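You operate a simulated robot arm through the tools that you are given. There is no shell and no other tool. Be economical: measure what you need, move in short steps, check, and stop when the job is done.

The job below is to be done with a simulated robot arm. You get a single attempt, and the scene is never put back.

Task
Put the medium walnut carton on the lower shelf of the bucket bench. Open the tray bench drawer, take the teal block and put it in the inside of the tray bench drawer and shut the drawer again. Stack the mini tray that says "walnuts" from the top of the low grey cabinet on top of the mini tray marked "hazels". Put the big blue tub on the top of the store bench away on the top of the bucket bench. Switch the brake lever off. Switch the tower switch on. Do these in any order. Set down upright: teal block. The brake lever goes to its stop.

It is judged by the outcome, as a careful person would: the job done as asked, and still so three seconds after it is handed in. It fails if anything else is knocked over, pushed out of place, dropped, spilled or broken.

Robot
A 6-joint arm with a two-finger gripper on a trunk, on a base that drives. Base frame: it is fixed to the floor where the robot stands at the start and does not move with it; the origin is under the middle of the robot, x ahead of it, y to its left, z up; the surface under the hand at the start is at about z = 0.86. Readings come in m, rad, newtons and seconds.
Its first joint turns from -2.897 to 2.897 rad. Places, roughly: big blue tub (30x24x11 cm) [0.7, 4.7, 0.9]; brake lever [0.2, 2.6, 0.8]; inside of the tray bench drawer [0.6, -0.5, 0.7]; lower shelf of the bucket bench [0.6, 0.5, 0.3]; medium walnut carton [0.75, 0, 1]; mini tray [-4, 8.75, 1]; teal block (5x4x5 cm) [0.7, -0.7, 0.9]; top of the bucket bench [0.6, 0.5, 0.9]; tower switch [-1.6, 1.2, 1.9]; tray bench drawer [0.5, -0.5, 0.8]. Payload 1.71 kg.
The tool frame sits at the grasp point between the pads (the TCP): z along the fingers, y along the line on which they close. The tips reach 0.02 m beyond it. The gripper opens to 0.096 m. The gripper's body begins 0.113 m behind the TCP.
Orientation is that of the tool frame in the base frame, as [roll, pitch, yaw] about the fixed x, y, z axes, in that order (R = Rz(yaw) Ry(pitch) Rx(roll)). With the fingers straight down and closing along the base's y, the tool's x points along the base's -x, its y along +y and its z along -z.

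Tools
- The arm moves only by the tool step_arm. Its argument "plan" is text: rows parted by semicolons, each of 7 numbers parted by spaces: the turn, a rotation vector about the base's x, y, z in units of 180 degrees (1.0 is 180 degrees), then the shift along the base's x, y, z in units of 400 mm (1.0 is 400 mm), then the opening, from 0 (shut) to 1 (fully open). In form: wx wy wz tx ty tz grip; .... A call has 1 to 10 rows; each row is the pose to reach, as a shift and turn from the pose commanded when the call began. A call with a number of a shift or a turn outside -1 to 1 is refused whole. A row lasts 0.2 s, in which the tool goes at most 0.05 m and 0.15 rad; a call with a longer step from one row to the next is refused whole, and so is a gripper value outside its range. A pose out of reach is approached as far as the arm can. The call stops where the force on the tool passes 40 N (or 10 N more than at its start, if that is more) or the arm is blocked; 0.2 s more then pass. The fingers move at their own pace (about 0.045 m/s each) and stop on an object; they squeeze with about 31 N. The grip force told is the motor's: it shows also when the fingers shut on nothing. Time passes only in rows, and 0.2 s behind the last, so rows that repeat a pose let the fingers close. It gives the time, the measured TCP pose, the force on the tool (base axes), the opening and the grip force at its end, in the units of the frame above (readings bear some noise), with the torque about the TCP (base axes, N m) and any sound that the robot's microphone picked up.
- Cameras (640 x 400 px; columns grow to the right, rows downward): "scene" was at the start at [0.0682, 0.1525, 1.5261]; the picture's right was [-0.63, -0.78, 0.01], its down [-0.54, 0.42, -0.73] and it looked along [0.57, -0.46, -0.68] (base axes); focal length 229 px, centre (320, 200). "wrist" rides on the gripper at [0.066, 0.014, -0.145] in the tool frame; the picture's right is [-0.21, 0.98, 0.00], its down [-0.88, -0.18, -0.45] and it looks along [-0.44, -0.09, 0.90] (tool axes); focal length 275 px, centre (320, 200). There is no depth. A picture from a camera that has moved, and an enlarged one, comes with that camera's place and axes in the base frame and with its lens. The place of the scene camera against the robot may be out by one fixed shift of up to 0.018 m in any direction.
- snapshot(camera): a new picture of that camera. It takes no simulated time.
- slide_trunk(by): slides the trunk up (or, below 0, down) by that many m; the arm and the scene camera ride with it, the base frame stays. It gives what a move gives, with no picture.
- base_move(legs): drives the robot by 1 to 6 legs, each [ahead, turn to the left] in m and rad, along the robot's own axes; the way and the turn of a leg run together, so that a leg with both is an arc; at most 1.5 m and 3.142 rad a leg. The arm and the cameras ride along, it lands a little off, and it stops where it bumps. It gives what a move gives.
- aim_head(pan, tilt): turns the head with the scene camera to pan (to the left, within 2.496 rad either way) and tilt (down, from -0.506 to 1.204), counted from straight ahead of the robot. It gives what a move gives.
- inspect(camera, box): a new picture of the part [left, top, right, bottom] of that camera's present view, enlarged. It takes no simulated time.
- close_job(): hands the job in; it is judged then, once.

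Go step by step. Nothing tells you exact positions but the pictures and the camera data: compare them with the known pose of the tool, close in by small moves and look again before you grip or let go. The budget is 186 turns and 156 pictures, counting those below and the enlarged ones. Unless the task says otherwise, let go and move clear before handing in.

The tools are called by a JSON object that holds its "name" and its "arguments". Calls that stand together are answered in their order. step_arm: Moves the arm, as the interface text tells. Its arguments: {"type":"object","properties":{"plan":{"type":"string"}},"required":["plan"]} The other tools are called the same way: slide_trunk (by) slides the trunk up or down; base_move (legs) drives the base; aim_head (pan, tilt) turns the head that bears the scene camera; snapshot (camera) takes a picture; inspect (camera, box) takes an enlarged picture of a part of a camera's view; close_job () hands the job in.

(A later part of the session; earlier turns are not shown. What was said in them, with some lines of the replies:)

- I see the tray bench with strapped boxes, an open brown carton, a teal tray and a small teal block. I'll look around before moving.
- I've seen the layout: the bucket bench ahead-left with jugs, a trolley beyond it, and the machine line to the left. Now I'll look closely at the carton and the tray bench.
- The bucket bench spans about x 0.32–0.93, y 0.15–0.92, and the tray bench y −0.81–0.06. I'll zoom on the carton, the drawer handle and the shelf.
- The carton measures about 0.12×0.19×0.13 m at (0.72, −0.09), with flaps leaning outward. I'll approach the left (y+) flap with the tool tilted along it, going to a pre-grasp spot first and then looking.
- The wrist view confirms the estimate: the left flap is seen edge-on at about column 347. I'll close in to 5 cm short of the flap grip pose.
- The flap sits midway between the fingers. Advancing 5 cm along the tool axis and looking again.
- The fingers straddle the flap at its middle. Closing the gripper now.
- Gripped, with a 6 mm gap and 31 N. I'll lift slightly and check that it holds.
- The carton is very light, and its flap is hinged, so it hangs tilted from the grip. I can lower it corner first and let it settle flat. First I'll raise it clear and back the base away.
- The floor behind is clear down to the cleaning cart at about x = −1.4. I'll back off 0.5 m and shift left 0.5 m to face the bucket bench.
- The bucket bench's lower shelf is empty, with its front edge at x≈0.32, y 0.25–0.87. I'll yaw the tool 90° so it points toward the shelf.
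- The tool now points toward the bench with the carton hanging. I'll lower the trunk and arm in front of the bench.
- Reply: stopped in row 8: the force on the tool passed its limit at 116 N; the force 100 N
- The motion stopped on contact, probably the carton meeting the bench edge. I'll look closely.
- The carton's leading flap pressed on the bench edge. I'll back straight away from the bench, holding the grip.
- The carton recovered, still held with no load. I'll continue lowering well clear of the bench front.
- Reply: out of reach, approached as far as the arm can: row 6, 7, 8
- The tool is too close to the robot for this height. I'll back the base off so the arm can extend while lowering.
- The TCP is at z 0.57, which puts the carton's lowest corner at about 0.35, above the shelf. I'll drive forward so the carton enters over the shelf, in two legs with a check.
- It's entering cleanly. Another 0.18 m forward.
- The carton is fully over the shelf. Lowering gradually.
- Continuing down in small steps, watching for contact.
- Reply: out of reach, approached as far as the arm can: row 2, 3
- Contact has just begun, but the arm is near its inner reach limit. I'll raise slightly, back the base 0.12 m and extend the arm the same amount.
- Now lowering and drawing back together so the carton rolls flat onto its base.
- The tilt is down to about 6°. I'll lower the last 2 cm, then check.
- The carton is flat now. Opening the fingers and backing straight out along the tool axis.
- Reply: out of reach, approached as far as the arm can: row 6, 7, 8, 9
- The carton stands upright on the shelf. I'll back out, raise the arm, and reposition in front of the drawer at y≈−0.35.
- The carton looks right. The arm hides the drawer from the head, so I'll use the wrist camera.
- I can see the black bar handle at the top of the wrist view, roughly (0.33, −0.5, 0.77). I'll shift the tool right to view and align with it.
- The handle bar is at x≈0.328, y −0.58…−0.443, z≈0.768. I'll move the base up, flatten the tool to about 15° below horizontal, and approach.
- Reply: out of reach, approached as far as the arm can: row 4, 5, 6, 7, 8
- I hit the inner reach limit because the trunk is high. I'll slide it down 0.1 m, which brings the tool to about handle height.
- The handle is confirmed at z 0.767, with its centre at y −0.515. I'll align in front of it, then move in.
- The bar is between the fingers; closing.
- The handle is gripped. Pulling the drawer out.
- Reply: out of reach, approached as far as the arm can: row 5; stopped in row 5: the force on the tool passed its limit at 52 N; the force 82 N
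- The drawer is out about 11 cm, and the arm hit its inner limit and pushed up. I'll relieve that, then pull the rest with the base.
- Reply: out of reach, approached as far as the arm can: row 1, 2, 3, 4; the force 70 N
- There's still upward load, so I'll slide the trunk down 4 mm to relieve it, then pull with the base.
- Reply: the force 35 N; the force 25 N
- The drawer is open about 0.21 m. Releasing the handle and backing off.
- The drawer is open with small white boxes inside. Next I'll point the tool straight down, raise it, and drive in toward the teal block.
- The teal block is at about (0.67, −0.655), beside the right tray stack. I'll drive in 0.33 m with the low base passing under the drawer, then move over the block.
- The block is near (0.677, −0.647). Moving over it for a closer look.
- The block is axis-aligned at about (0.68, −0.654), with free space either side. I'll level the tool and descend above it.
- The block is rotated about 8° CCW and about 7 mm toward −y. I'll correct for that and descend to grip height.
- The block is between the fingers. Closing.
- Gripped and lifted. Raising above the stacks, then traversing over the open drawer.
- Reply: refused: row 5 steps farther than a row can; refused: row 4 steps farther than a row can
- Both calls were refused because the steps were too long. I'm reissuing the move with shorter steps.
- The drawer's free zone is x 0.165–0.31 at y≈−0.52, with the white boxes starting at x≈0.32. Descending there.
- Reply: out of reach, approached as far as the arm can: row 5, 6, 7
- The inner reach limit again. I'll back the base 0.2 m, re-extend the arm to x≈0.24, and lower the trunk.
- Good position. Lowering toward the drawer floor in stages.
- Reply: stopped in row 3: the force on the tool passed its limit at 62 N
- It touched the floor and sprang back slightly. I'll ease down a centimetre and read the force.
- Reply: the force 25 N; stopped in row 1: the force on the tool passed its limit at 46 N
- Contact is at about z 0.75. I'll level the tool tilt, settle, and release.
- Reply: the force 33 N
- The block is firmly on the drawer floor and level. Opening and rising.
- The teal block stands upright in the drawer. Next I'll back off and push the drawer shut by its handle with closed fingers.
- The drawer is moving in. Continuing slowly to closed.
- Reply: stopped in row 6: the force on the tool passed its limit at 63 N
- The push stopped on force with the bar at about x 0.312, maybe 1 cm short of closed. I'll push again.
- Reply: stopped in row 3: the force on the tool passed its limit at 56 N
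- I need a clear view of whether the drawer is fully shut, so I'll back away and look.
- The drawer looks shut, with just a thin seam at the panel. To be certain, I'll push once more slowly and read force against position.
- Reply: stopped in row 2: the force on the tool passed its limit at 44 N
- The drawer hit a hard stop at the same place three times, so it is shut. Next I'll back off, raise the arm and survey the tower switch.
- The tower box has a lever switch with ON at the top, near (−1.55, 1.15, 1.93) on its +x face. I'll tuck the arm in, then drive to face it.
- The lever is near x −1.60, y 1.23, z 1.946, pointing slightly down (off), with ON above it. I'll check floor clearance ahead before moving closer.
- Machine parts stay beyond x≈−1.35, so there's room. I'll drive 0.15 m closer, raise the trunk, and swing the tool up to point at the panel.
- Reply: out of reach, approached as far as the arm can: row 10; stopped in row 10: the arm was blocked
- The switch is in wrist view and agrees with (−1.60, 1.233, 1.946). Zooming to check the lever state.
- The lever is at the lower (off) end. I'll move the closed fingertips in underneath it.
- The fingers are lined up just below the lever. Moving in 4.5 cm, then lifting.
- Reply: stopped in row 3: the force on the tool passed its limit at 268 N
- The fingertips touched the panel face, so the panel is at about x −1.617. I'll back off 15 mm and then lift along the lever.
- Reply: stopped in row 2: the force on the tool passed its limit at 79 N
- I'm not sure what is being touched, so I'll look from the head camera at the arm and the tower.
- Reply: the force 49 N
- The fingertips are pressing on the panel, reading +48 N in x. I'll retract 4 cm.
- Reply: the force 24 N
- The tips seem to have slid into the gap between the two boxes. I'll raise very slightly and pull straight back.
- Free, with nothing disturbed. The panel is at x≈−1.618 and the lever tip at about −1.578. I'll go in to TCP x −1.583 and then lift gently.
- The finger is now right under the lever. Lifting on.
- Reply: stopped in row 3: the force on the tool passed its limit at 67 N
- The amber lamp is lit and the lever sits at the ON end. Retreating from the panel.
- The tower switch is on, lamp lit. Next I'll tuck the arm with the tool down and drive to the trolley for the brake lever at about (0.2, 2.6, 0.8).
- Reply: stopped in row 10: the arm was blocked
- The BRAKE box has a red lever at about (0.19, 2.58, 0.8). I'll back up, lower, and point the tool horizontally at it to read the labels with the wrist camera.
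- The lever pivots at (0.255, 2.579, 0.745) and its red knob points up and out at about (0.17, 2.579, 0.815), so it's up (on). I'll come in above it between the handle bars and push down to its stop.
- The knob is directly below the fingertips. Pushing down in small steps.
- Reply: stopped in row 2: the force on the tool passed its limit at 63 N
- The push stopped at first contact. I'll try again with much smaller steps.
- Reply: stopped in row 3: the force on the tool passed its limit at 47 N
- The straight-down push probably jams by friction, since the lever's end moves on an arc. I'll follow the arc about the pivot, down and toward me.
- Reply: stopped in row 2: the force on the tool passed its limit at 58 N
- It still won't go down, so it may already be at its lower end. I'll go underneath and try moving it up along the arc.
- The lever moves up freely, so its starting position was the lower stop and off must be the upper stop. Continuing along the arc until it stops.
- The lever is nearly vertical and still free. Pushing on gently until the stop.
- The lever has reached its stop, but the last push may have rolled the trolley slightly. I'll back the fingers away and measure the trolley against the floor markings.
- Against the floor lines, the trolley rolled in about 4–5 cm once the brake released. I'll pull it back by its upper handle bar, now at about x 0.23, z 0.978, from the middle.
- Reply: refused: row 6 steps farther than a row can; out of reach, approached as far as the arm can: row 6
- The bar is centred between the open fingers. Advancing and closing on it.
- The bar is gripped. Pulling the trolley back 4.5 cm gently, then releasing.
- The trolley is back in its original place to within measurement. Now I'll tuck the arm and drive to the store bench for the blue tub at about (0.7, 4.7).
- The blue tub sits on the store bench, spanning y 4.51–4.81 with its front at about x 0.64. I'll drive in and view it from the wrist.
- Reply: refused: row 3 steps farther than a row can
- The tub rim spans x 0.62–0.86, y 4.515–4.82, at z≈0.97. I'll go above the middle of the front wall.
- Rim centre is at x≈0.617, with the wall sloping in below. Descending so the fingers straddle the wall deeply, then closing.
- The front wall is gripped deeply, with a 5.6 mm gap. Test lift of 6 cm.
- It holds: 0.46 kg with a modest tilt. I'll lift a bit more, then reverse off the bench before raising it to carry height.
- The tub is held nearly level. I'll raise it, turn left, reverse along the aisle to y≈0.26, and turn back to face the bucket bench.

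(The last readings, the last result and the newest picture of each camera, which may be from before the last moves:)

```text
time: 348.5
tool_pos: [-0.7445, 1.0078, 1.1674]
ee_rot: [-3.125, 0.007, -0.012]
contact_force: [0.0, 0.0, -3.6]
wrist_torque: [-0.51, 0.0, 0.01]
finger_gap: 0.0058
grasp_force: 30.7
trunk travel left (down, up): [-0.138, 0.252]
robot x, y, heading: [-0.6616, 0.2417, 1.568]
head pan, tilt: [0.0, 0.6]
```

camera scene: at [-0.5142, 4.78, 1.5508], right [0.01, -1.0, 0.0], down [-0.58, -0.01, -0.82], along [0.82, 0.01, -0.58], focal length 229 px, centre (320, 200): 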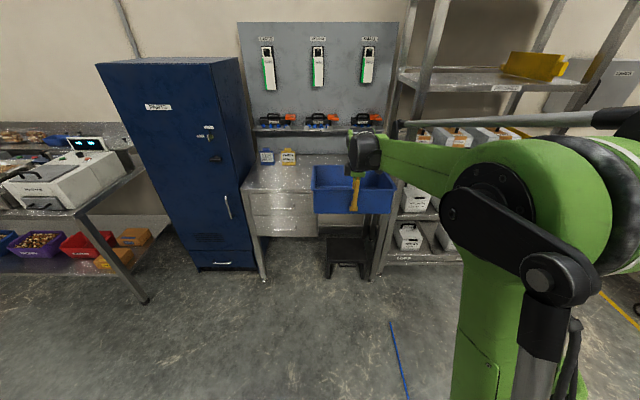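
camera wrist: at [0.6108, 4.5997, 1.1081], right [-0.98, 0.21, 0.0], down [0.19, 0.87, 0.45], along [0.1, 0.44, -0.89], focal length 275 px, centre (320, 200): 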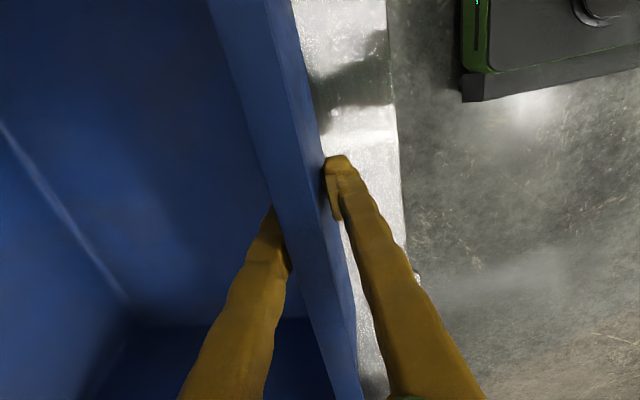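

{"name": "base_move", "arguments": {"legs": [[0, -1.568], [0.4, 0]]}}

{"name": "aim_head", "arguments": {"pan": 0.3, "tilt": 0.75}}

{"name": "snapshot", "arguments": {"camera": "scene"}}

```text
time: 357.6
tool_pos: [0.4795, 0.3593, 1.178]
ee_rot: [-3.108, 0.007, -1.552]
contact_force: [-0.3, -0.5, -4.7]
wrist_torque: [-0.03, 0.49, -0.01]
finger_gap: 0.0062
grasp_force: 30.3
trunk travel left (down, up): [-0.138, 0.252]
robot x, y, heading: [-0.2646, 0.2552, 0.029]
head pan, tilt: [0.0, 0.6]
```

```text
time: 358.4
tool_pos: [0.4638, 0.3586, 1.1883]
ee_rot: [-3.095, 0.007, -1.552]
contact_force: [-0.7, -0.6, -4.4]
wrist_torque: [0.0, 0.49, -0.03]
finger_gap: 0.006
grasp_force: 30.7
trunk travel left (down, up): [-0.138, 0.252]
robot x, y, heading: [-0.2658, 0.2497, 0.031]
head pan, tilt: [0.3, 0.75]
```

```text
26 pictures are left
camera scene: at [-0.1866, 0.4842, 1.538], right [0.32, -0.95, 0.0], down [-0.66, -0.22, -0.72], along [0.68, 0.24, -0.69], focal length 229 px, centre (320, 200)
```

scene: 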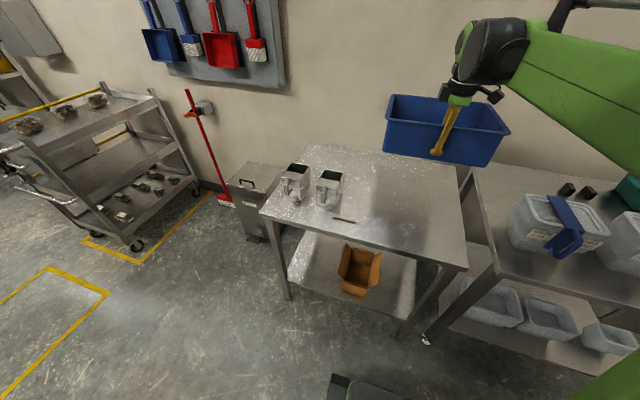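

The tub is over the bucket bench and clear of the stick and jugs. Adjusting and lowering in stages.

{"name": "step_arm", "arguments": {"plan": "0 0.007 0 0.03 -0.02 -0.08 0; 0 0.014 0 0.06 -0.04 -0.16 0; 0 0.014 0 0.09 -0.05 -0.24 0; 0 0.014 0 0.09 -0.05 -0.33 0; 0 0.014 0 0.09 -0.05 -0.42 0; 0 0.014 0 0.09 -0.05 -0.51 0; 0 0.014 0 0.09 -0.05 -0.58 0; 0 0.014 0 0.09 -0.05 -0.61 0"}}

{"name": "snapshot", "arguments": {"camera": "wrist"}}

```text
time: 360.1
tool_pos: [0.4994, 0.3386, 0.9443]
ee_rot: [-3.138, 0.006, -1.552]
contact_force: [0.8, -0.5, -5.3]
wrist_torque: [-0.01, 0.51, 0.02]
finger_gap: 0.0061
grasp_force: 31.5
trunk travel left (down, up): [-0.138, 0.252]
robot x, y, heading: [-0.2623, 0.2502, 0.034]
head pan, tilt: [0.3, 0.75]
```

```text
25 pictures are left
camera wrist: at [0.487, 0.2724, 1.0873], right [-0.98, 0.19, 0.0], down [0.17, 0.88, 0.45], along [0.09, 0.44, -0.89], focal length 275 px, centre (320, 200)
```

wrist: 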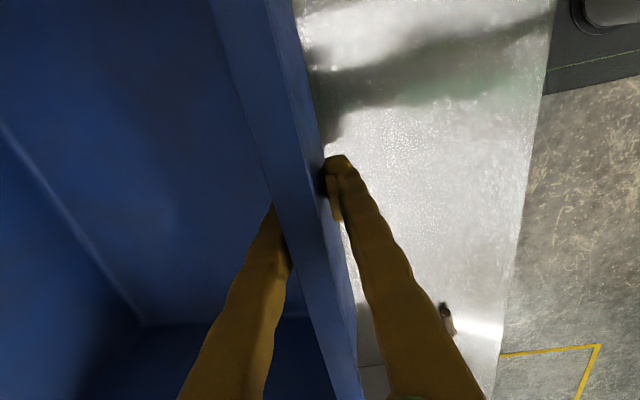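

{"name": "step_arm", "arguments": {"plan": "0 0 0 0 0 -0.02 0; 0 0 0 0 0 -0.04 0; 0 0 0 0 0 -0.06 0; 0 0 0 0 0 -0.075 0; 0 0 0 0 0 -0.09 0"}}

{"name": "snapshot", "arguments": {"camera": "wrist"}}

```text
time: 361.4
tool_pos: [0.5, 0.3393, 0.9073]
ee_rot: [-3.138, 0.009, -1.55]
contact_force: [1.6, 0.0, -2.0]
wrist_torque: [-0.04, 0.03, 0.03]
finger_gap: 0.0058
grasp_force: 30.8
trunk travel left (down, up): [-0.138, 0.252]
robot x, y, heading: [-0.2621, 0.2535, 0.035]
head pan, tilt: [0.3, 0.75]
```

```text
24 pictures are left
camera wrist: at [0.4867, 0.2725, 1.0516], right [-0.98, 0.19, 0.0], down [0.17, 0.88, 0.45], along [0.09, 0.44, -0.89], focal length 275 px, centre (320, 200)
```

wrist: 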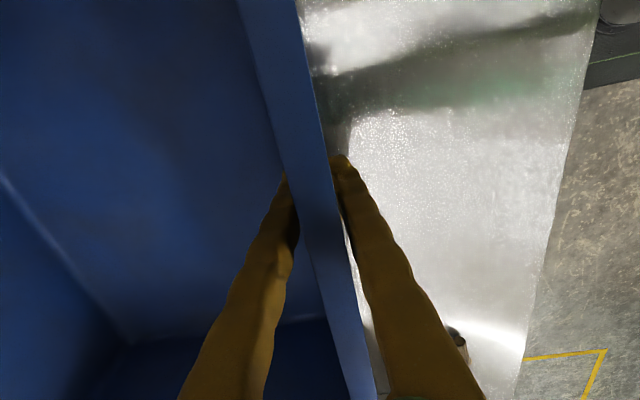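

The tub rests level, matching the original grip view with torque gone. Releasing and rising.

{"name": "step_arm", "arguments": {"plan": "0 0 0 0 0 -0.006 0; 0 0 0 0 0 -0.006 0.3; 0 0 0 0 0 -0.006 0.55; 0 0 0 0 0 -0.006 0.55; 0 0 0 0 0 0.06 0.55; 0 0 0 0 0 0.16 0.55; 0 0 0 0 0 0.28 0.55; 0 0 0 0 0 0.4 0.55; 0 0 0 0 0 0.52 0.55; 0 0 0 0 0 0.64 0.55"}}

{"name": "base_move", "arguments": {"legs": [[-0.35, 0]]}}

{"name": "snapshot", "arguments": {"camera": "scene"}}

```text
time: 363.6
tool_pos: [0.4984, 0.3398, 1.1657]
ee_rot: [-3.138, 0.007, -1.554]
contact_force: [0.2, -0.2, -0.3]
wrist_torque: [0.01, 0.02, 0.02]
finger_gap: 0.0528
grasp_force: 0.0
trunk travel left (down, up): [-0.138, 0.252]
robot x, y, heading: [-0.2602, 0.2526, 0.034]
head pan, tilt: [0.3, 0.75]
```

```text
time: 366.5
tool_pos: [0.1482, 0.3296, 1.1639]
ee_rot: [-3.139, 0.006, -1.551]
contact_force: [0.1, 0.9, 0.4]
wrist_torque: [-0.02, 0.0, 0.02]
finger_gap: 0.0529
grasp_force: 0.1
trunk travel left (down, up): [-0.138, 0.252]
robot x, y, heading: [-0.6096, 0.2388, 0.032]
head pan, tilt: [0.3, 0.75]
```

```text
23 pictures are left
camera scene: at [-0.537, 0.4732, 1.5381], right [0.33, -0.95, 0.0], down [-0.66, -0.22, -0.72], along [0.68, 0.24, -0.69], focal length 229 px, centre (320, 200)
```

scene: 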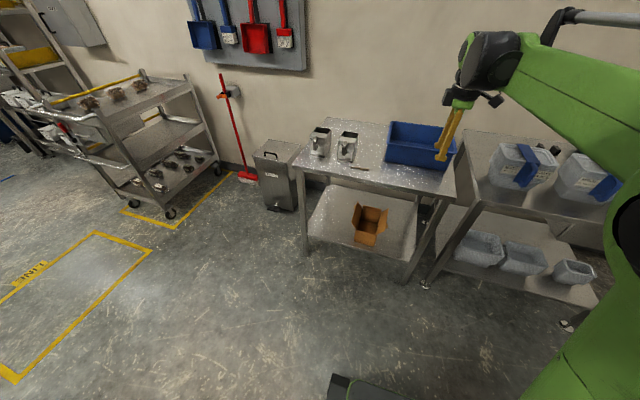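

The tub, carton and trolley all look right. Next are the mini trays at about (−4, 8.75), so I'll drive up the aisle in stages.

{"name": "base_move", "arguments": {"legs": [[0, 1.539], [1.5, 0], [1.5, 0], [1.5, 0]]}}

{"name": "aim_head", "arguments": {"pan": 0.35, "tilt": 0.25}}

{"name": "snapshot", "arguments": {"camera": "scene"}}

```text
time: 402.0
tool_pos: [-0.795, 5.4907, 1.1753]
ee_rot: [-3.125, 0.008, 0.021]
contact_force: [-0.8, 0.1, -0.4]
wrist_torque: [0.01, 0.01, -0.02]
finger_gap: 0.0528
grasp_force: 0.0
trunk travel left (down, up): [-0.138, 0.252]
robot x, y, heading: [-0.7066, 4.7458, 1.606]
head pan, tilt: [0.3, 0.75]
```

```text
time: 402.9
tool_pos: [-0.7946, 5.4717, 1.187]
ee_rot: [-3.108, 0.008, 0.021]
contact_force: [-0.4, -1.6, 0.1]
wrist_torque: [0.12, -0.02, 0.02]
finger_gap: 0.0527
grasp_force: 0.1
trunk travel left (down, up): [-0.138, 0.252]
robot x, y, heading: [-0.7058, 4.7448, 1.605]
head pan, tilt: [0.351, 0.25]
```

```text
22 pictures are left
camera scene: at [-0.9418, 4.8138, 1.5831], right [0.93, 0.37, -0.01], down [0.09, -0.24, -0.97], along [-0.36, 0.89, -0.26], focal length 229 px, centre (320, 200)
```

scene: 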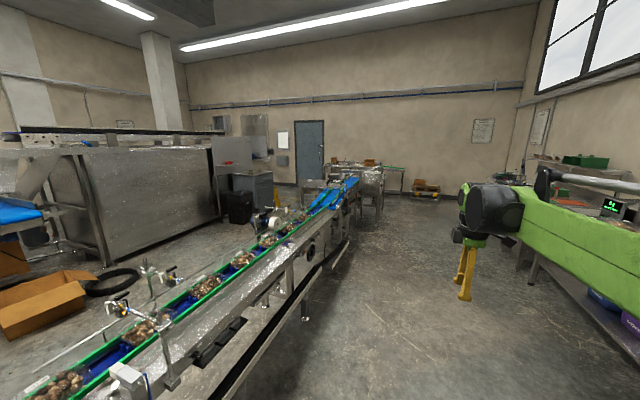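

The low grey cabinet is visible ahead-left beyond the conveyor's end. I'll drive to y≈7.7 and look for the crossing.

{"name": "base_move", "arguments": {"legs": [[0, -0.034], [1.5, 0], [1.5, 0]]}}

{"name": "aim_head", "arguments": {"pan": 1.1, "tilt": 0.4}}

{"name": "snapshot", "arguments": {"camera": "scene"}}

```text
time: 423.3
tool_pos: [-0.7551, 8.4795, 1.1861]
ee_rot: [-3.108, 0.008, -0.017]
contact_force: [0.2, 0.1, -0.4]
wrist_torque: [0.0, 0.0, 0.02]
finger_gap: 0.0528
grasp_force: 0.0
trunk travel left (down, up): [-0.138, 0.252]
robot x, y, heading: [-0.6933, 7.7485, 1.563]
head pan, tilt: [0.351, 0.25]
```

```text
time: 424.4
tool_pos: [-0.7541, 8.4631, 1.1951]
ee_rot: [-3.094, 0.008, -0.014]
contact_force: [-0.5, 0.4, -0.1]
wrist_torque: [-0.1, 0.02, 0.01]
finger_gap: 0.0528
grasp_force: 0.1
trunk travel left (down, up): [-0.138, 0.252]
robot x, y, heading: [-0.6928, 7.748, 1.566]
head pan, tilt: [1.1, 0.4]
```

```text
21 pictures are left
camera scene: at [-0.977, 7.7846, 1.5697], right [0.46, 0.89, -0.01], down [0.35, -0.19, -0.92], along [-0.82, 0.42, -0.4], focal length 229 px, centre (320, 200)
```

scene: 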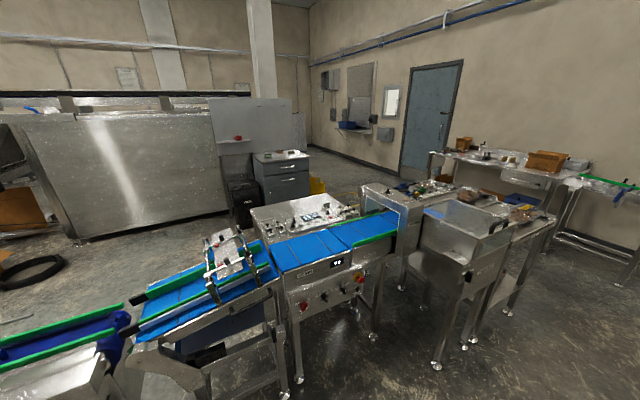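

The cabinet with trays is at about (−3.75, 8.7), behind the packing line, with a gap in the line around y≈10.3. I'll drive there and check the passage.

{"name": "base_move", "arguments": {"legs": [[1.25, 0.005], [1.25, 0]]}}

{"name": "aim_head", "arguments": {"pan": 1.5, "tilt": 0.55}}

{"name": "snapshot", "arguments": {"camera": "scene"}}

```text
time: 441.2
tool_pos: [-0.7361, 10.9624, 1.1958]
ee_rot: [-3.094, 0.009, -0.016]
contact_force: [0.6, 0.4, 0.5]
wrist_torque: [0.01, 0.01, 0.0]
finger_gap: 0.053
grasp_force: 0.1
trunk travel left (down, up): [-0.138, 0.252]
robot x, y, heading: [-0.676, 10.2533, 1.566]
head pan, tilt: [1.1, 0.4]
```

```text
time: 442.1
tool_pos: [-0.7367, 10.9492, 1.203]
ee_rot: [-3.084, 0.008, -0.017]
contact_force: [-0.4, 0.6, -1.0]
wrist_torque: [-0.17, -0.02, 0.02]
finger_gap: 0.0531
grasp_force: 0.2
trunk travel left (down, up): [-0.138, 0.252]
robot x, y, heading: [-0.6801, 10.2511, 1.565]
head pan, tilt: [1.499, 0.55]
```

```text
20 pictures are left
camera scene: at [-0.9678, 10.2507, 1.5566], right [0.08, 1.0, -0.02], down [0.52, -0.06, -0.85], along [-0.85, 0.06, -0.52], focal length 229 px, centre (320, 200)
```

scene: 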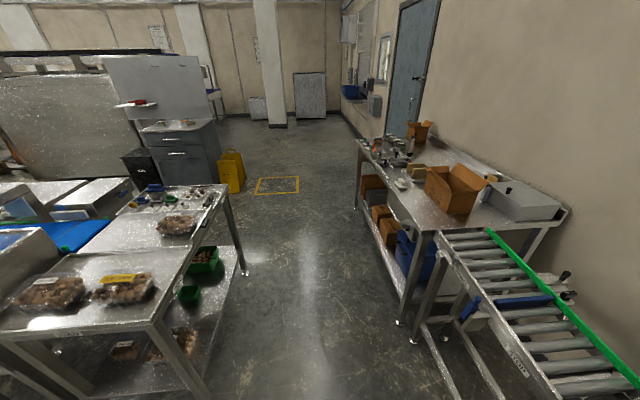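

The passage is clear, about y 9.75–10.8. Zooming on the cabinet to plan the approach.

{"name": "inspect", "arguments": {"camera": "scene", "box": [110, 95, 254, 195]}}

```text
4.00 times, centred on (182, 145) of scene
camera zoom: at [-0.9678, 10.2507, 1.5566], right [0.08, 1.0, -0.02], down [0.52, -0.06, -0.85], along [-0.85, 0.06, -0.52], focal length 914 px, centre (872, 420)
```

zoom: 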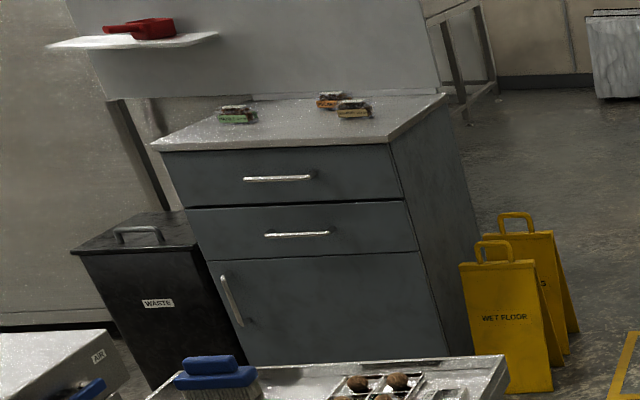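

Three mini trays sit on the cabinet top, around x −3.9…−4.05, y 8.6–8.93. I'll drive through the gap and park in front of the cabinet facing −x.

{"name": "slide_trunk", "arguments": {"by": 0.1}}

{"name": "base_move", "arguments": {"legs": [[0, 1.577], [1.16, 0], [1.16, 0], [0, 1.571]]}}

{"name": "aim_head", "arguments": {"pan": 0.0, "tilt": 0.75}}

{"name": "snapshot", "arguments": {"camera": "scene"}}

```text
time: 443.4
tool_pos: [-0.7373, 10.9437, 1.3064]
ee_rot: [-3.079, 0.008, -0.018]
contact_force: [-0.7, 0.1, -0.4]
wrist_torque: [-0.01, -0.01, -0.01]
finger_gap: 0.0527
grasp_force: 0.1
trunk travel left (down, up): [-0.238, 0.152]
robot x, y, heading: [-0.6772, 10.2488, 1.566]
head pan, tilt: [1.499, 0.55]
```

```text
time: 470.9
tool_pos: [-2.94, 9.5636, 1.3066]
ee_rot: [-3.078, 0.009, 3.119]
contact_force: [-0.2, -1.2, -0.6]
wrist_torque: [-0.01, 0.03, -0.03]
finger_gap: 0.0529
grasp_force: 0.1
trunk travel left (down, up): [-0.238, 0.152]
robot x, y, heading: [-2.9984, 10.2572, -1.576]
head pan, tilt: [1.499, 0.55]
```

```text
time: 472.4
tool_pos: [-2.9421, 9.5808, 1.3147]
ee_rot: [-3.064, 0.008, 3.12]
contact_force: [0.3, -1.2, -0.5]
wrist_torque: [0.07, -0.01, 0.02]
finger_gap: 0.0527
grasp_force: 0.1
trunk travel left (down, up): [-0.238, 0.152]
robot x, y, heading: [-3.0021, 10.2556, -1.575]
head pan, tilt: [0.0, 0.75]
```

```text
18 pictures are left
camera scene: at [-2.7824, 10.1717, 1.638], right [-1.0, 0.01, 0.0], down [0.01, 0.69, -0.72], along [-0.01, -0.72, -0.69], focal length 229 px, centre (320, 200)
```

scene: 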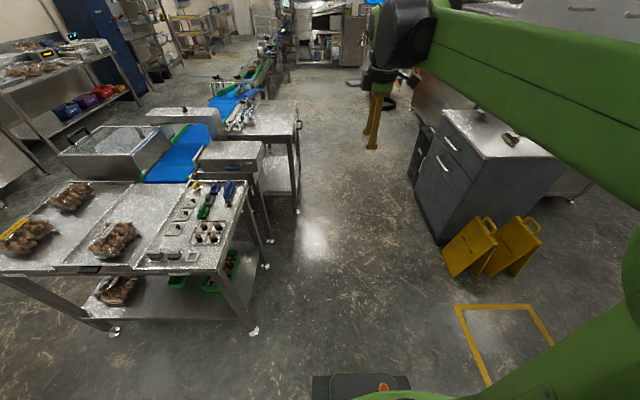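

The cabinet front is at x≈−3.82, y 8.38–9.0, with its top at z≈0.89. I'll drive in and face it.

{"name": "base_move", "arguments": {"legs": [[1.52, 0], [0, -1.571], [0.25, 0]]}}

{"name": "snapshot", "arguments": {"camera": "wrist"}}

```text
refused: 1.52 is not a number from -1.5 to 1.5
```

```text
17 pictures are left
camera wrist: at [-3.0058, 9.608, 1.4574], right [0.23, 0.97, -0.07], down [0.87, -0.17, 0.47], along [0.44, -0.17, -0.88], focal length 275 px, centre (320, 200)
```

wrist: 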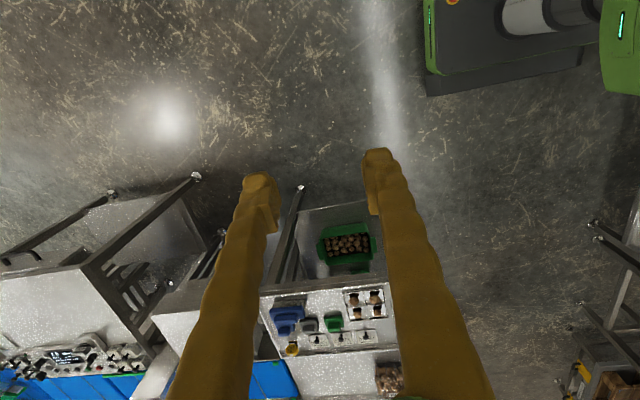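

{"name": "base_move", "arguments": {"legs": [[1.5, 0], [0, -1.571], [0.25, 0]]}}

```text
time: 490.4
tool_pos: [-3.9412, 8.6905, 1.3162]
ee_rot: [-3.065, 0.008, 1.554]
contact_force: [0.5, -0.5, 0.0]
wrist_torque: [-0.02, 0.01, -0.01]
finger_gap: 0.0527
grasp_force: 0.0
trunk travel left (down, up): [-0.238, 0.152]
robot x, y, heading: [-3.2652, 8.7521, 3.143]
head pan, tilt: [0.0, 0.75]
```

{"name": "snapshot", "arguments": {"camera": "wrist"}}

```text
16 pictures are left
camera wrist: at [-3.9142, 8.7568, 1.4577], right [0.97, -0.22, -0.07], down [-0.17, -0.87, 0.47], along [-0.17, -0.44, -0.88], focal length 275 px, centre (320, 200)
```

wrist: 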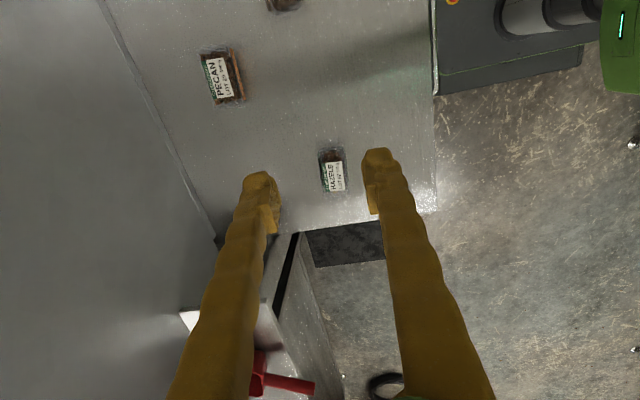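

HAZELS is at about (−3.976, 8.549) and PECAN at (−4.14, 8.77). The third, presumably WALNUTS, is near (−3.99, 8.856), so I'm moving over it.

{"name": "step_arm", "arguments": {"plan": "0 -0.005 0 -0.02 0.085 -0.065 0.75; 0 -0.01 0 -0.04 0.17 -0.13 0.75; 0 -0.015 0 -0.06 0.255 -0.195 0.75; 0 -0.02 0 -0.08 0.34 -0.26 0.75; 0 -0.0244 0 -0.095 0.415 -0.325 0.75"}}

{"name": "snapshot", "arguments": {"camera": "wrist"}}

```text
time: 491.6
tool_pos: [-3.9578, 8.8582, 1.1949]
ee_rot: [-3.127, 0.005, 1.551]
contact_force: [0.3, 0.6, 0.7]
wrist_torque: [-0.03, 0.16, 0.04]
finger_gap: 0.0722
grasp_force: 0.0
trunk travel left (down, up): [-0.238, 0.152]
robot x, y, heading: [-3.2643, 8.7543, 3.144]
head pan, tilt: [0.0, 0.75]
```

```text
15 pictures are left
camera wrist: at [-3.9393, 8.9237, 1.3384], right [0.97, -0.22, -0.01], down [-0.19, -0.87, 0.45], along [-0.11, -0.44, -0.89], focal length 275 px, centre (320, 200)
```

wrist: 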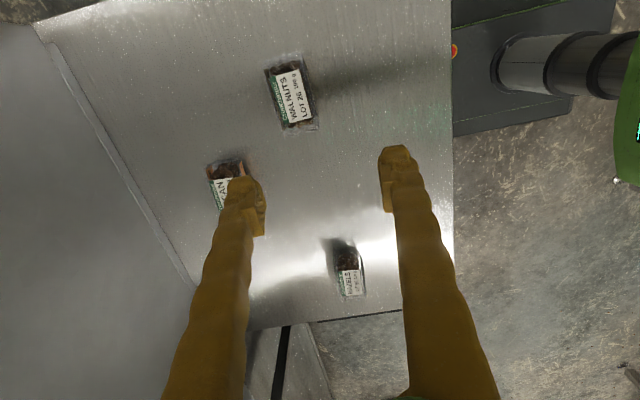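

WALNUTS is at about (−3.995, 8.89) and HAZELS is confirmed at (−3.975, 8.55). Descending over the walnuts tray.

{"name": "step_arm", "arguments": {"plan": "0 -0.002 0.01 -0.025 0.02 -0.11 0.75; 0 -0.004 0.02 -0.05 0.04 -0.22 0.75; 0 -0.004 0.02 -0.075 0.06 -0.33 0.75; 0 -0.004 0.02 -0.093 0.067 -0.43 0.75"}}

{"name": "snapshot", "arguments": {"camera": "wrist"}}

```text
time: 492.6
tool_pos: [-3.9975, 8.8843, 1.0229]
ee_rot: [-3.139, 0.006, 1.613]
contact_force: [-0.5, -0.5, 0.6]
wrist_torque: [0.01, 0.01, 0.0]
finger_gap: 0.072
grasp_force: 0.1
trunk travel left (down, up): [-0.238, 0.152]
robot x, y, heading: [-3.2667, 8.7531, 3.14]
head pan, tilt: [0.0, 0.75]
```

```text
14 pictures are left
camera wrist: at [-3.9851, 8.9508, 1.1665], right [0.99, -0.16, 0.0], down [-0.14, -0.88, 0.45], along [-0.07, -0.45, -0.89], focal length 275 px, centre (320, 200)
```

wrist: 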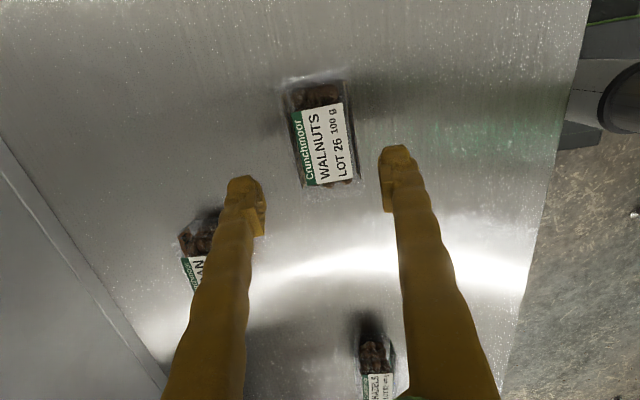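

The tray is aligned, needing a small +4 mm x, +9 mm y correction. Descending to grip height.

{"name": "step_arm", "arguments": {"plan": "0 0 0 0.01 0.022 -0.09 0.75; 0 0 0 0.01 0.022 -0.18 0.75; 0 0 0 0.01 0.022 -0.23 0.75; 0 0 0 0.01 0.022 -0.26 0.75"}}

{"name": "snapshot", "arguments": {"camera": "wrist"}}

```text
time: 493.6
tool_pos: [-3.9918, 8.8914, 0.9196]
ee_rot: [-3.14, 0.009, 1.613]
contact_force: [-0.6, 0.2, 0.2]
wrist_torque: [0.02, 0.0, -0.01]
finger_gap: 0.0719
grasp_force: 0.0
trunk travel left (down, up): [-0.238, 0.152]
robot x, y, heading: [-3.2657, 8.7525, 3.141]
head pan, tilt: [0.0, 0.75]
```

```text
13 pictures are left
camera wrist: at [-3.9801, 8.9595, 1.0625], right [0.99, -0.16, 0.0], down [-0.14, -0.88, 0.45], along [-0.07, -0.45, -0.89], focal length 275 px, centre (320, 200)
```

wrist: 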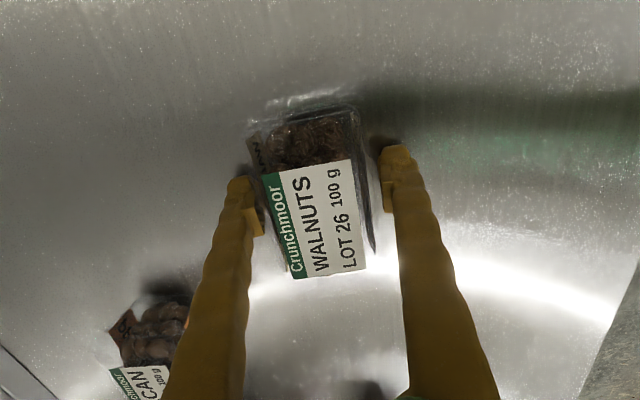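

The tray top is at about z 0.925 and the fingers straddle it. Lowering 5 mm more, then closing.

{"name": "step_arm", "arguments": {"plan": "0 0 0 -0.005 0 -0.012 0.75; 0 0 0 -0.005 0 -0.012 0.3; 0 0 0 -0.005 0 -0.012 0; 0 0 0 -0.005 0 -0.012 0; 0 0 0 -0.005 0 -0.012 0; 0 0 0 -0.005 0 0.03 0; 0 0 0 -0.005 0 0.09 0; 0 0 0 -0.005 0 0.15 0; 0 0 0 -0.005 0 0.2 0"}}

{"name": "snapshot", "arguments": {"camera": "wrist"}}

```text
time: 494.1
tool_pos: [-3.9777, 8.8912, 0.9289]
ee_rot: [-3.123, 0.007, 1.615]
contact_force: [1.7, -0.4, -0.7]
wrist_torque: [0.02, 0.17, 0.01]
finger_gap: 0.0663
grasp_force: 16.2
trunk travel left (down, up): [-0.238, 0.152]
robot x, y, heading: [-3.2676, 8.7523, 3.134]
head pan, tilt: [0.0, 0.75]
stopped in row 2: the force on the tool passed its limit at 43 N (the readings are from after the stop); the commanded pose is now the measured one
```

```text
12 pictures are left
camera wrist: at [-3.9633, 8.9591, 1.0711], right [0.99, -0.16, -0.02], down [-0.14, -0.88, 0.45], along [-0.09, -0.45, -0.89], focal length 275 px, centre (320, 200)
```

wrist: 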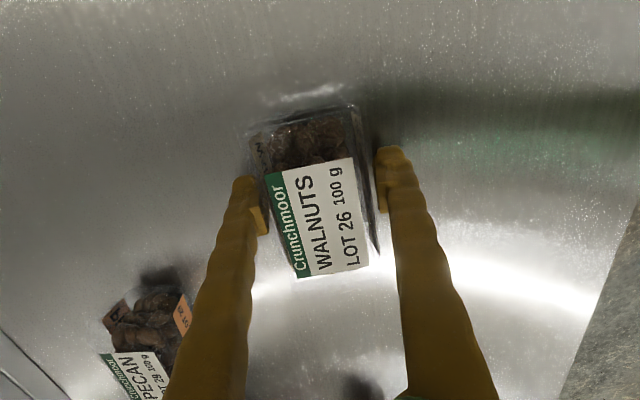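

The tips touched the cabinet top. The tray is centred between the fingers now, so I'll lower about 1 cm and close.

{"name": "step_arm", "arguments": {"plan": "0 -0.005 0 0 0 -0.015 0.69; 0 -0.005 0 0 0 -0.026 0.69; 0 -0.005 0 0 0 -0.026 0.3; 0 -0.005 0 0 0 -0.026 0; 0 -0.005 0 0 0 -0.026 0; 0 -0.005 0 0 0 -0.026 0; 0 -0.005 0 0 0 0.02 0; 0 -0.005 0 0 0 0.08 0; 0 -0.005 0 0 0 0.15 0"}}

{"name": "snapshot", "arguments": {"camera": "wrist"}}

```text
time: 495.0
tool_pos: [-3.9643, 8.8914, 0.9274]
ee_rot: [-3.123, 0.007, 1.614]
contact_force: [1.5, -0.2, -0.7]
wrist_torque: [0.03, 0.12, -0.02]
finger_gap: 0.0668
grasp_force: 31.0
trunk travel left (down, up): [-0.238, 0.152]
robot x, y, heading: [-3.2632, 8.7553, 3.14]
head pan, tilt: [0.0, 0.75]
stopped in row 4: the force on the tool passed its limit at 41 N (the readings are from after the stop); the commanded pose is now the measured one
```

```text
11 pictures are left
camera wrist: at [-3.9499, 8.9589, 1.0714], right [0.99, -0.16, -0.02], down [-0.14, -0.88, 0.45], along [-0.09, -0.45, -0.89], focal length 275 px, centre (320, 200)
```

wrist: 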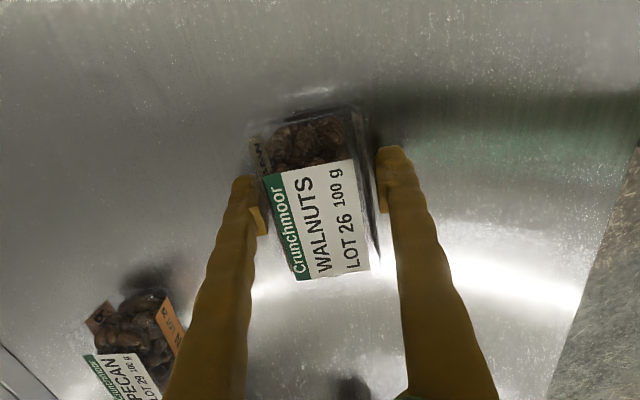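

It's gripped already: gap 66.8 mm, 31 N. Lifting.

{"name": "step_arm", "arguments": {"plan": "0 -0.004 0 0 0 0.03 0; 0 -0.005 0 0 0 0.07 0; 0 -0.005 0 0 0 0.13 0; 0 -0.005 0 0 0 0.2 0; 0 -0.005 0 0 0 0.28 0"}}

{"name": "snapshot", "arguments": {"camera": "wrist"}}

```text
time: 496.2
tool_pos: [-3.9686, 8.8915, 1.0404]
ee_rot: [3.141, 0.007, 1.614]
contact_force: [0.5, 0.7, -0.5]
wrist_torque: [-0.02, 0.0, 0.02]
finger_gap: 0.0668
grasp_force: 31.0
trunk travel left (down, up): [-0.238, 0.152]
robot x, y, heading: [-3.2661, 8.7569, 3.14]
head pan, tilt: [0.0, 0.75]
```

```text
10 pictures are left
camera wrist: at [-3.9559, 8.9594, 1.1827], right [0.99, -0.16, 0.0], down [-0.15, -0.88, 0.45], along [-0.07, -0.45, -0.89], focal length 275 px, centre (320, 200)
```

wrist: 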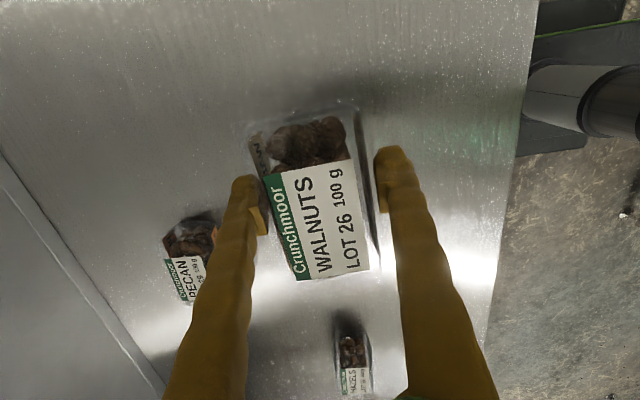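

WALNUTS is lifted and centred in the grip. Moving over HAZELS at (−3.975, 8.553).

{"name": "step_arm", "arguments": {"plan": "0 0 -0.005 -0.002 -0.106 0.01 0; 0 0 -0.01 -0.004 -0.212 0.01 0; 0 0 -0.015 -0.006 -0.318 0.01 0; 0 0 -0.02 -0.008 -0.424 0.01 0; 0 0 -0.02 -0.01 -0.53 0.01 0; 0 0 -0.02 -0.012 -0.636 0.01 0; 0 0 -0.02 -0.014 -0.742 0.01 0; 0 0 -0.02 -0.016 -0.846 0.01 0"}}

{"name": "snapshot", "arguments": {"camera": "wrist"}}

{"name": "snapshot", "arguments": {"camera": "scene"}}

```text
time: 498.0
tool_pos: [-3.9747, 8.5556, 1.0417]
ee_rot: [-3.142, 0.007, 1.551]
contact_force: [-0.8, 0.2, -0.5]
wrist_torque: [-0.04, 0.0, 0.02]
finger_gap: 0.0666
grasp_force: 30.5
trunk travel left (down, up): [-0.238, 0.152]
robot x, y, heading: [-3.2665, 8.7572, 3.134]
head pan, tilt: [0.0, 0.75]
```

```text
9 pictures are left
camera wrist: at [-3.9585, 8.6205, 1.1863], right [0.97, -0.22, 0.0], down [-0.2, -0.87, 0.45], along [-0.1, -0.44, -0.89], focal length 275 px, centre (320, 200)
```

wrist: 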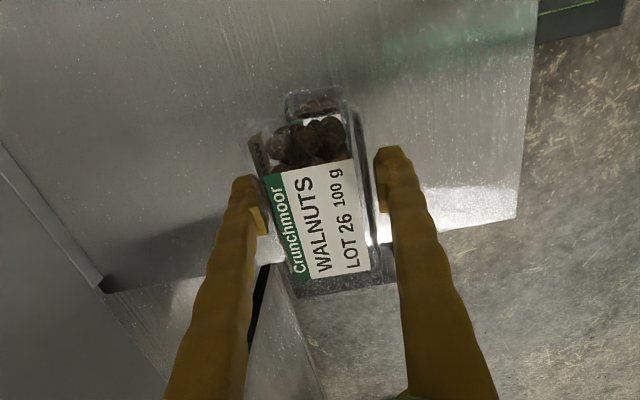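

```text
8 pictures are left
camera scene: at [-3.3353, 8.5396, 1.638], right [0.0, 1.0, 0.0], down [0.69, 0.0, -0.72], along [-0.72, 0.0, -0.69], focal length 229 px, centre (320, 200)
```

scene: 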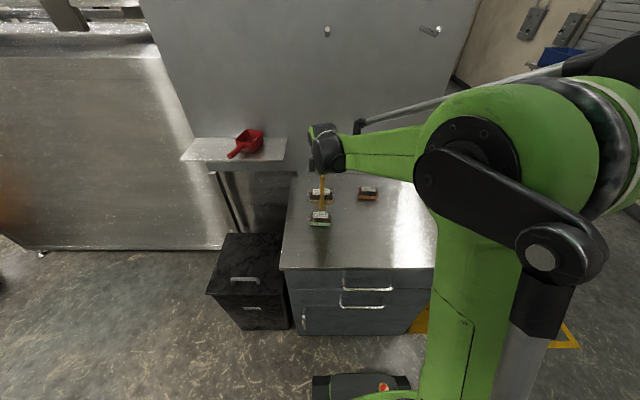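

HAZELS centre is refined to (−3.97, 8.542), and the held tray's centre is within 5 mm of it. I'll correct and lower gently.

{"name": "step_arm", "arguments": {"plan": "0 0 0 0.0125 -0.007 -0.05 0; 0 0 0 0.0125 -0.007 -0.1 0; 0 0 0 0.0125 -0.007 -0.14 0; 0 0 0 0.0125 -0.007 -0.155 0; 0 0 0 0.0125 -0.007 -0.165 0; 0 0 0 0.0125 -0.007 -0.175 0"}}

{"name": "inspect", "arguments": {"camera": "scene", "box": [288, 170, 384, 230]}}

```text
time: 499.4
tool_pos: [-3.969, 8.5517, 0.9721]
ee_rot: [3.142, 0.007, 1.551]
contact_force: [0.4, -0.1, -1.3]
wrist_torque: [-0.04, 0.0, 0.0]
finger_gap: 0.0666
grasp_force: 30.9
trunk travel left (down, up): [-0.238, 0.152]
robot x, y, heading: [-3.2669, 8.754, 3.136]
head pan, tilt: [0.0, 0.75]
```

```text
6.67 times, centred on (336, 200) of scene
camera zoom: at [-3.3354, 8.5393, 1.638], right [0.0, 1.0, 0.0], down [0.69, 0.0, -0.72], along [-0.72, 0.0, -0.69], focal length 1524 px, centre (213, 200)
```

zoom: 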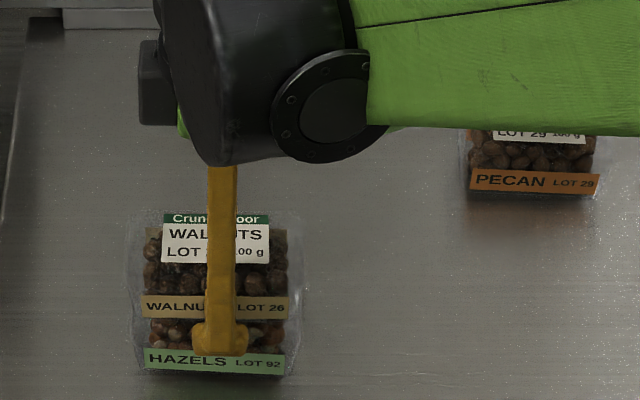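

WALNUTS is lined up directly above HAZELS. Lowering the last millimetres.

{"name": "step_arm", "arguments": {"plan": "0 0 0 0 0 -0.008 0; 0 0 0 0 0 -0.016 0"}}

{"name": "step_arm", "arguments": {"plan": "0 0 0 0 0 -0.006 0; 0 0 0 0 0 -0.012 0"}}

```text
time: 500.0
tool_pos: [-3.9693, 8.5512, 0.9667]
ee_rot: [-3.141, 0.007, 1.552]
contact_force: [-3.0, -2.3, 25.3]
wrist_torque: [0.07, -0.05, -0.01]
finger_gap: 0.0669
grasp_force: 31.5
trunk travel left (down, up): [-0.238, 0.152]
robot x, y, heading: [-3.2637, 8.7549, 3.14]
head pan, tilt: [0.0, 0.75]
```

```text
time: 500.6
tool_pos: [-3.9678, 8.5515, 0.9613]
ee_rot: [-3.14, 0.008, 1.551]
contact_force: [-3.0, 0.5, 32.8]
wrist_torque: [0.02, 0.64, -0.05]
finger_gap: 0.0611
grasp_force: 30.8
trunk travel left (down, up): [-0.238, 0.152]
robot x, y, heading: [-3.2672, 8.7569, 3.137]
head pan, tilt: [0.0, 0.75]
```

Contact is made at z≈0.967. Opening slowly and rising straight up.

{"name": "step_arm", "arguments": {"plan": "0 0 0 0 0 0.005 0.66; 0 0 0 0 0 0.008 0.72; 0 0 0 0 0 0.01 0.8; 0 0 0 0 0 0.01 0.85; 0 0 0 0 0 0.05 0.85; 0 0 0 0 0 0.12 0.85; 0 0 0 0 0 0.22 0.85; 0 0 0 0 0 0.34 0.85; 0 0 0 0 0 0.46 0.85"}}

{"name": "snapshot", "arguments": {"camera": "wrist"}}

```text
time: 502.6
tool_pos: [-3.9683, 8.5508, 1.1476]
ee_rot: [-3.141, 0.008, 1.552]
contact_force: [-0.5, -0.2, 0.2]
wrist_torque: [0.01, -0.01, -0.02]
finger_gap: 0.0815
grasp_force: 0.1
trunk travel left (down, up): [-0.238, 0.152]
robot x, y, heading: [-3.2671, 8.7561, 3.139]
head pan, tilt: [0.0, 0.75]
```

```text
6 pictures are left
camera wrist: at [-3.9538, 8.6179, 1.2901], right [0.97, -0.22, 0.0], down [-0.2, -0.87, 0.45], along [-0.1, -0.44, -0.89], focal length 275 px, centre (320, 200)
```

wrist: 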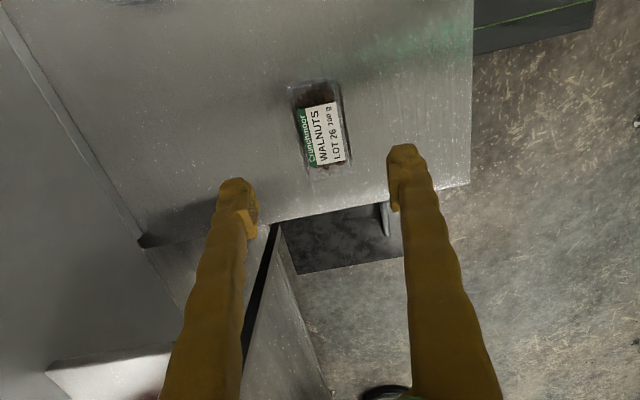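

{"name": "base_move", "arguments": {"legs": [[-0.2, 0]]}}

{"name": "inspect", "arguments": {"camera": "scene", "box": [280, 140, 400, 215]}}

```text
time: 504.6
tool_pos: [-3.7712, 8.5511, 1.1459]
ee_rot: [3.141, 0.007, 1.55]
contact_force: [-0.1, -0.5, 0.6]
wrist_torque: [0.02, -0.01, -0.01]
finger_gap: 0.0816
grasp_force: 0.0
trunk travel left (down, up): [-0.238, 0.152]
robot x, y, heading: [-3.0641, 8.7543, 3.141]
head pan, tilt: [0.0, 0.75]
```

```text
5.33 times, centred on (340, 178) of scene
camera zoom: at [-3.1362, 8.5388, 1.638], right [0.0, 1.0, 0.0], down [0.69, 0.0, -0.72], along [-0.72, 0.0, -0.69], focal length 1219 px, centre (213, 320)
```

zoom: 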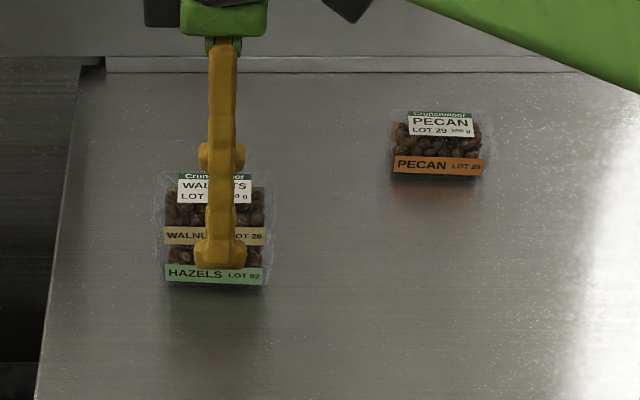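

WALNUTS is stacked squarely on HAZELS, and the arm is clear with nothing else disturbed. All parts of the job are done, so I'm handing in.

{"name": "close_job", "arguments": {}}

```text
The job is handed in.
```

I did every part of the job and handed it in, but two of the results below rest on inference.

- **Carton:** the medium walnut carton is upright on the lower shelf of the bucket bench.
- **Teal block:** it stands upright inside the tray bench drawer. I judged the drawer shut because it met a hard stop at the same place on repeated pushes and its front looked flush.
- **Mini trays:** the "walnuts" tray is stacked squarely on the "hazels" tray.
- **Blue tub:** it sits level on top of the bucket bench.
- **Brake lever:** it is at its upper stop. It carries no on/off marks. It started at its lower stop and only moved upward, so I took up as off.
- **Tower switch:** it is on, and its amber lamp is lit.

The trolley rolled about 4–5 cm once the brake let go. I pulled it back by its handle to within about 1 cm of where it had been.
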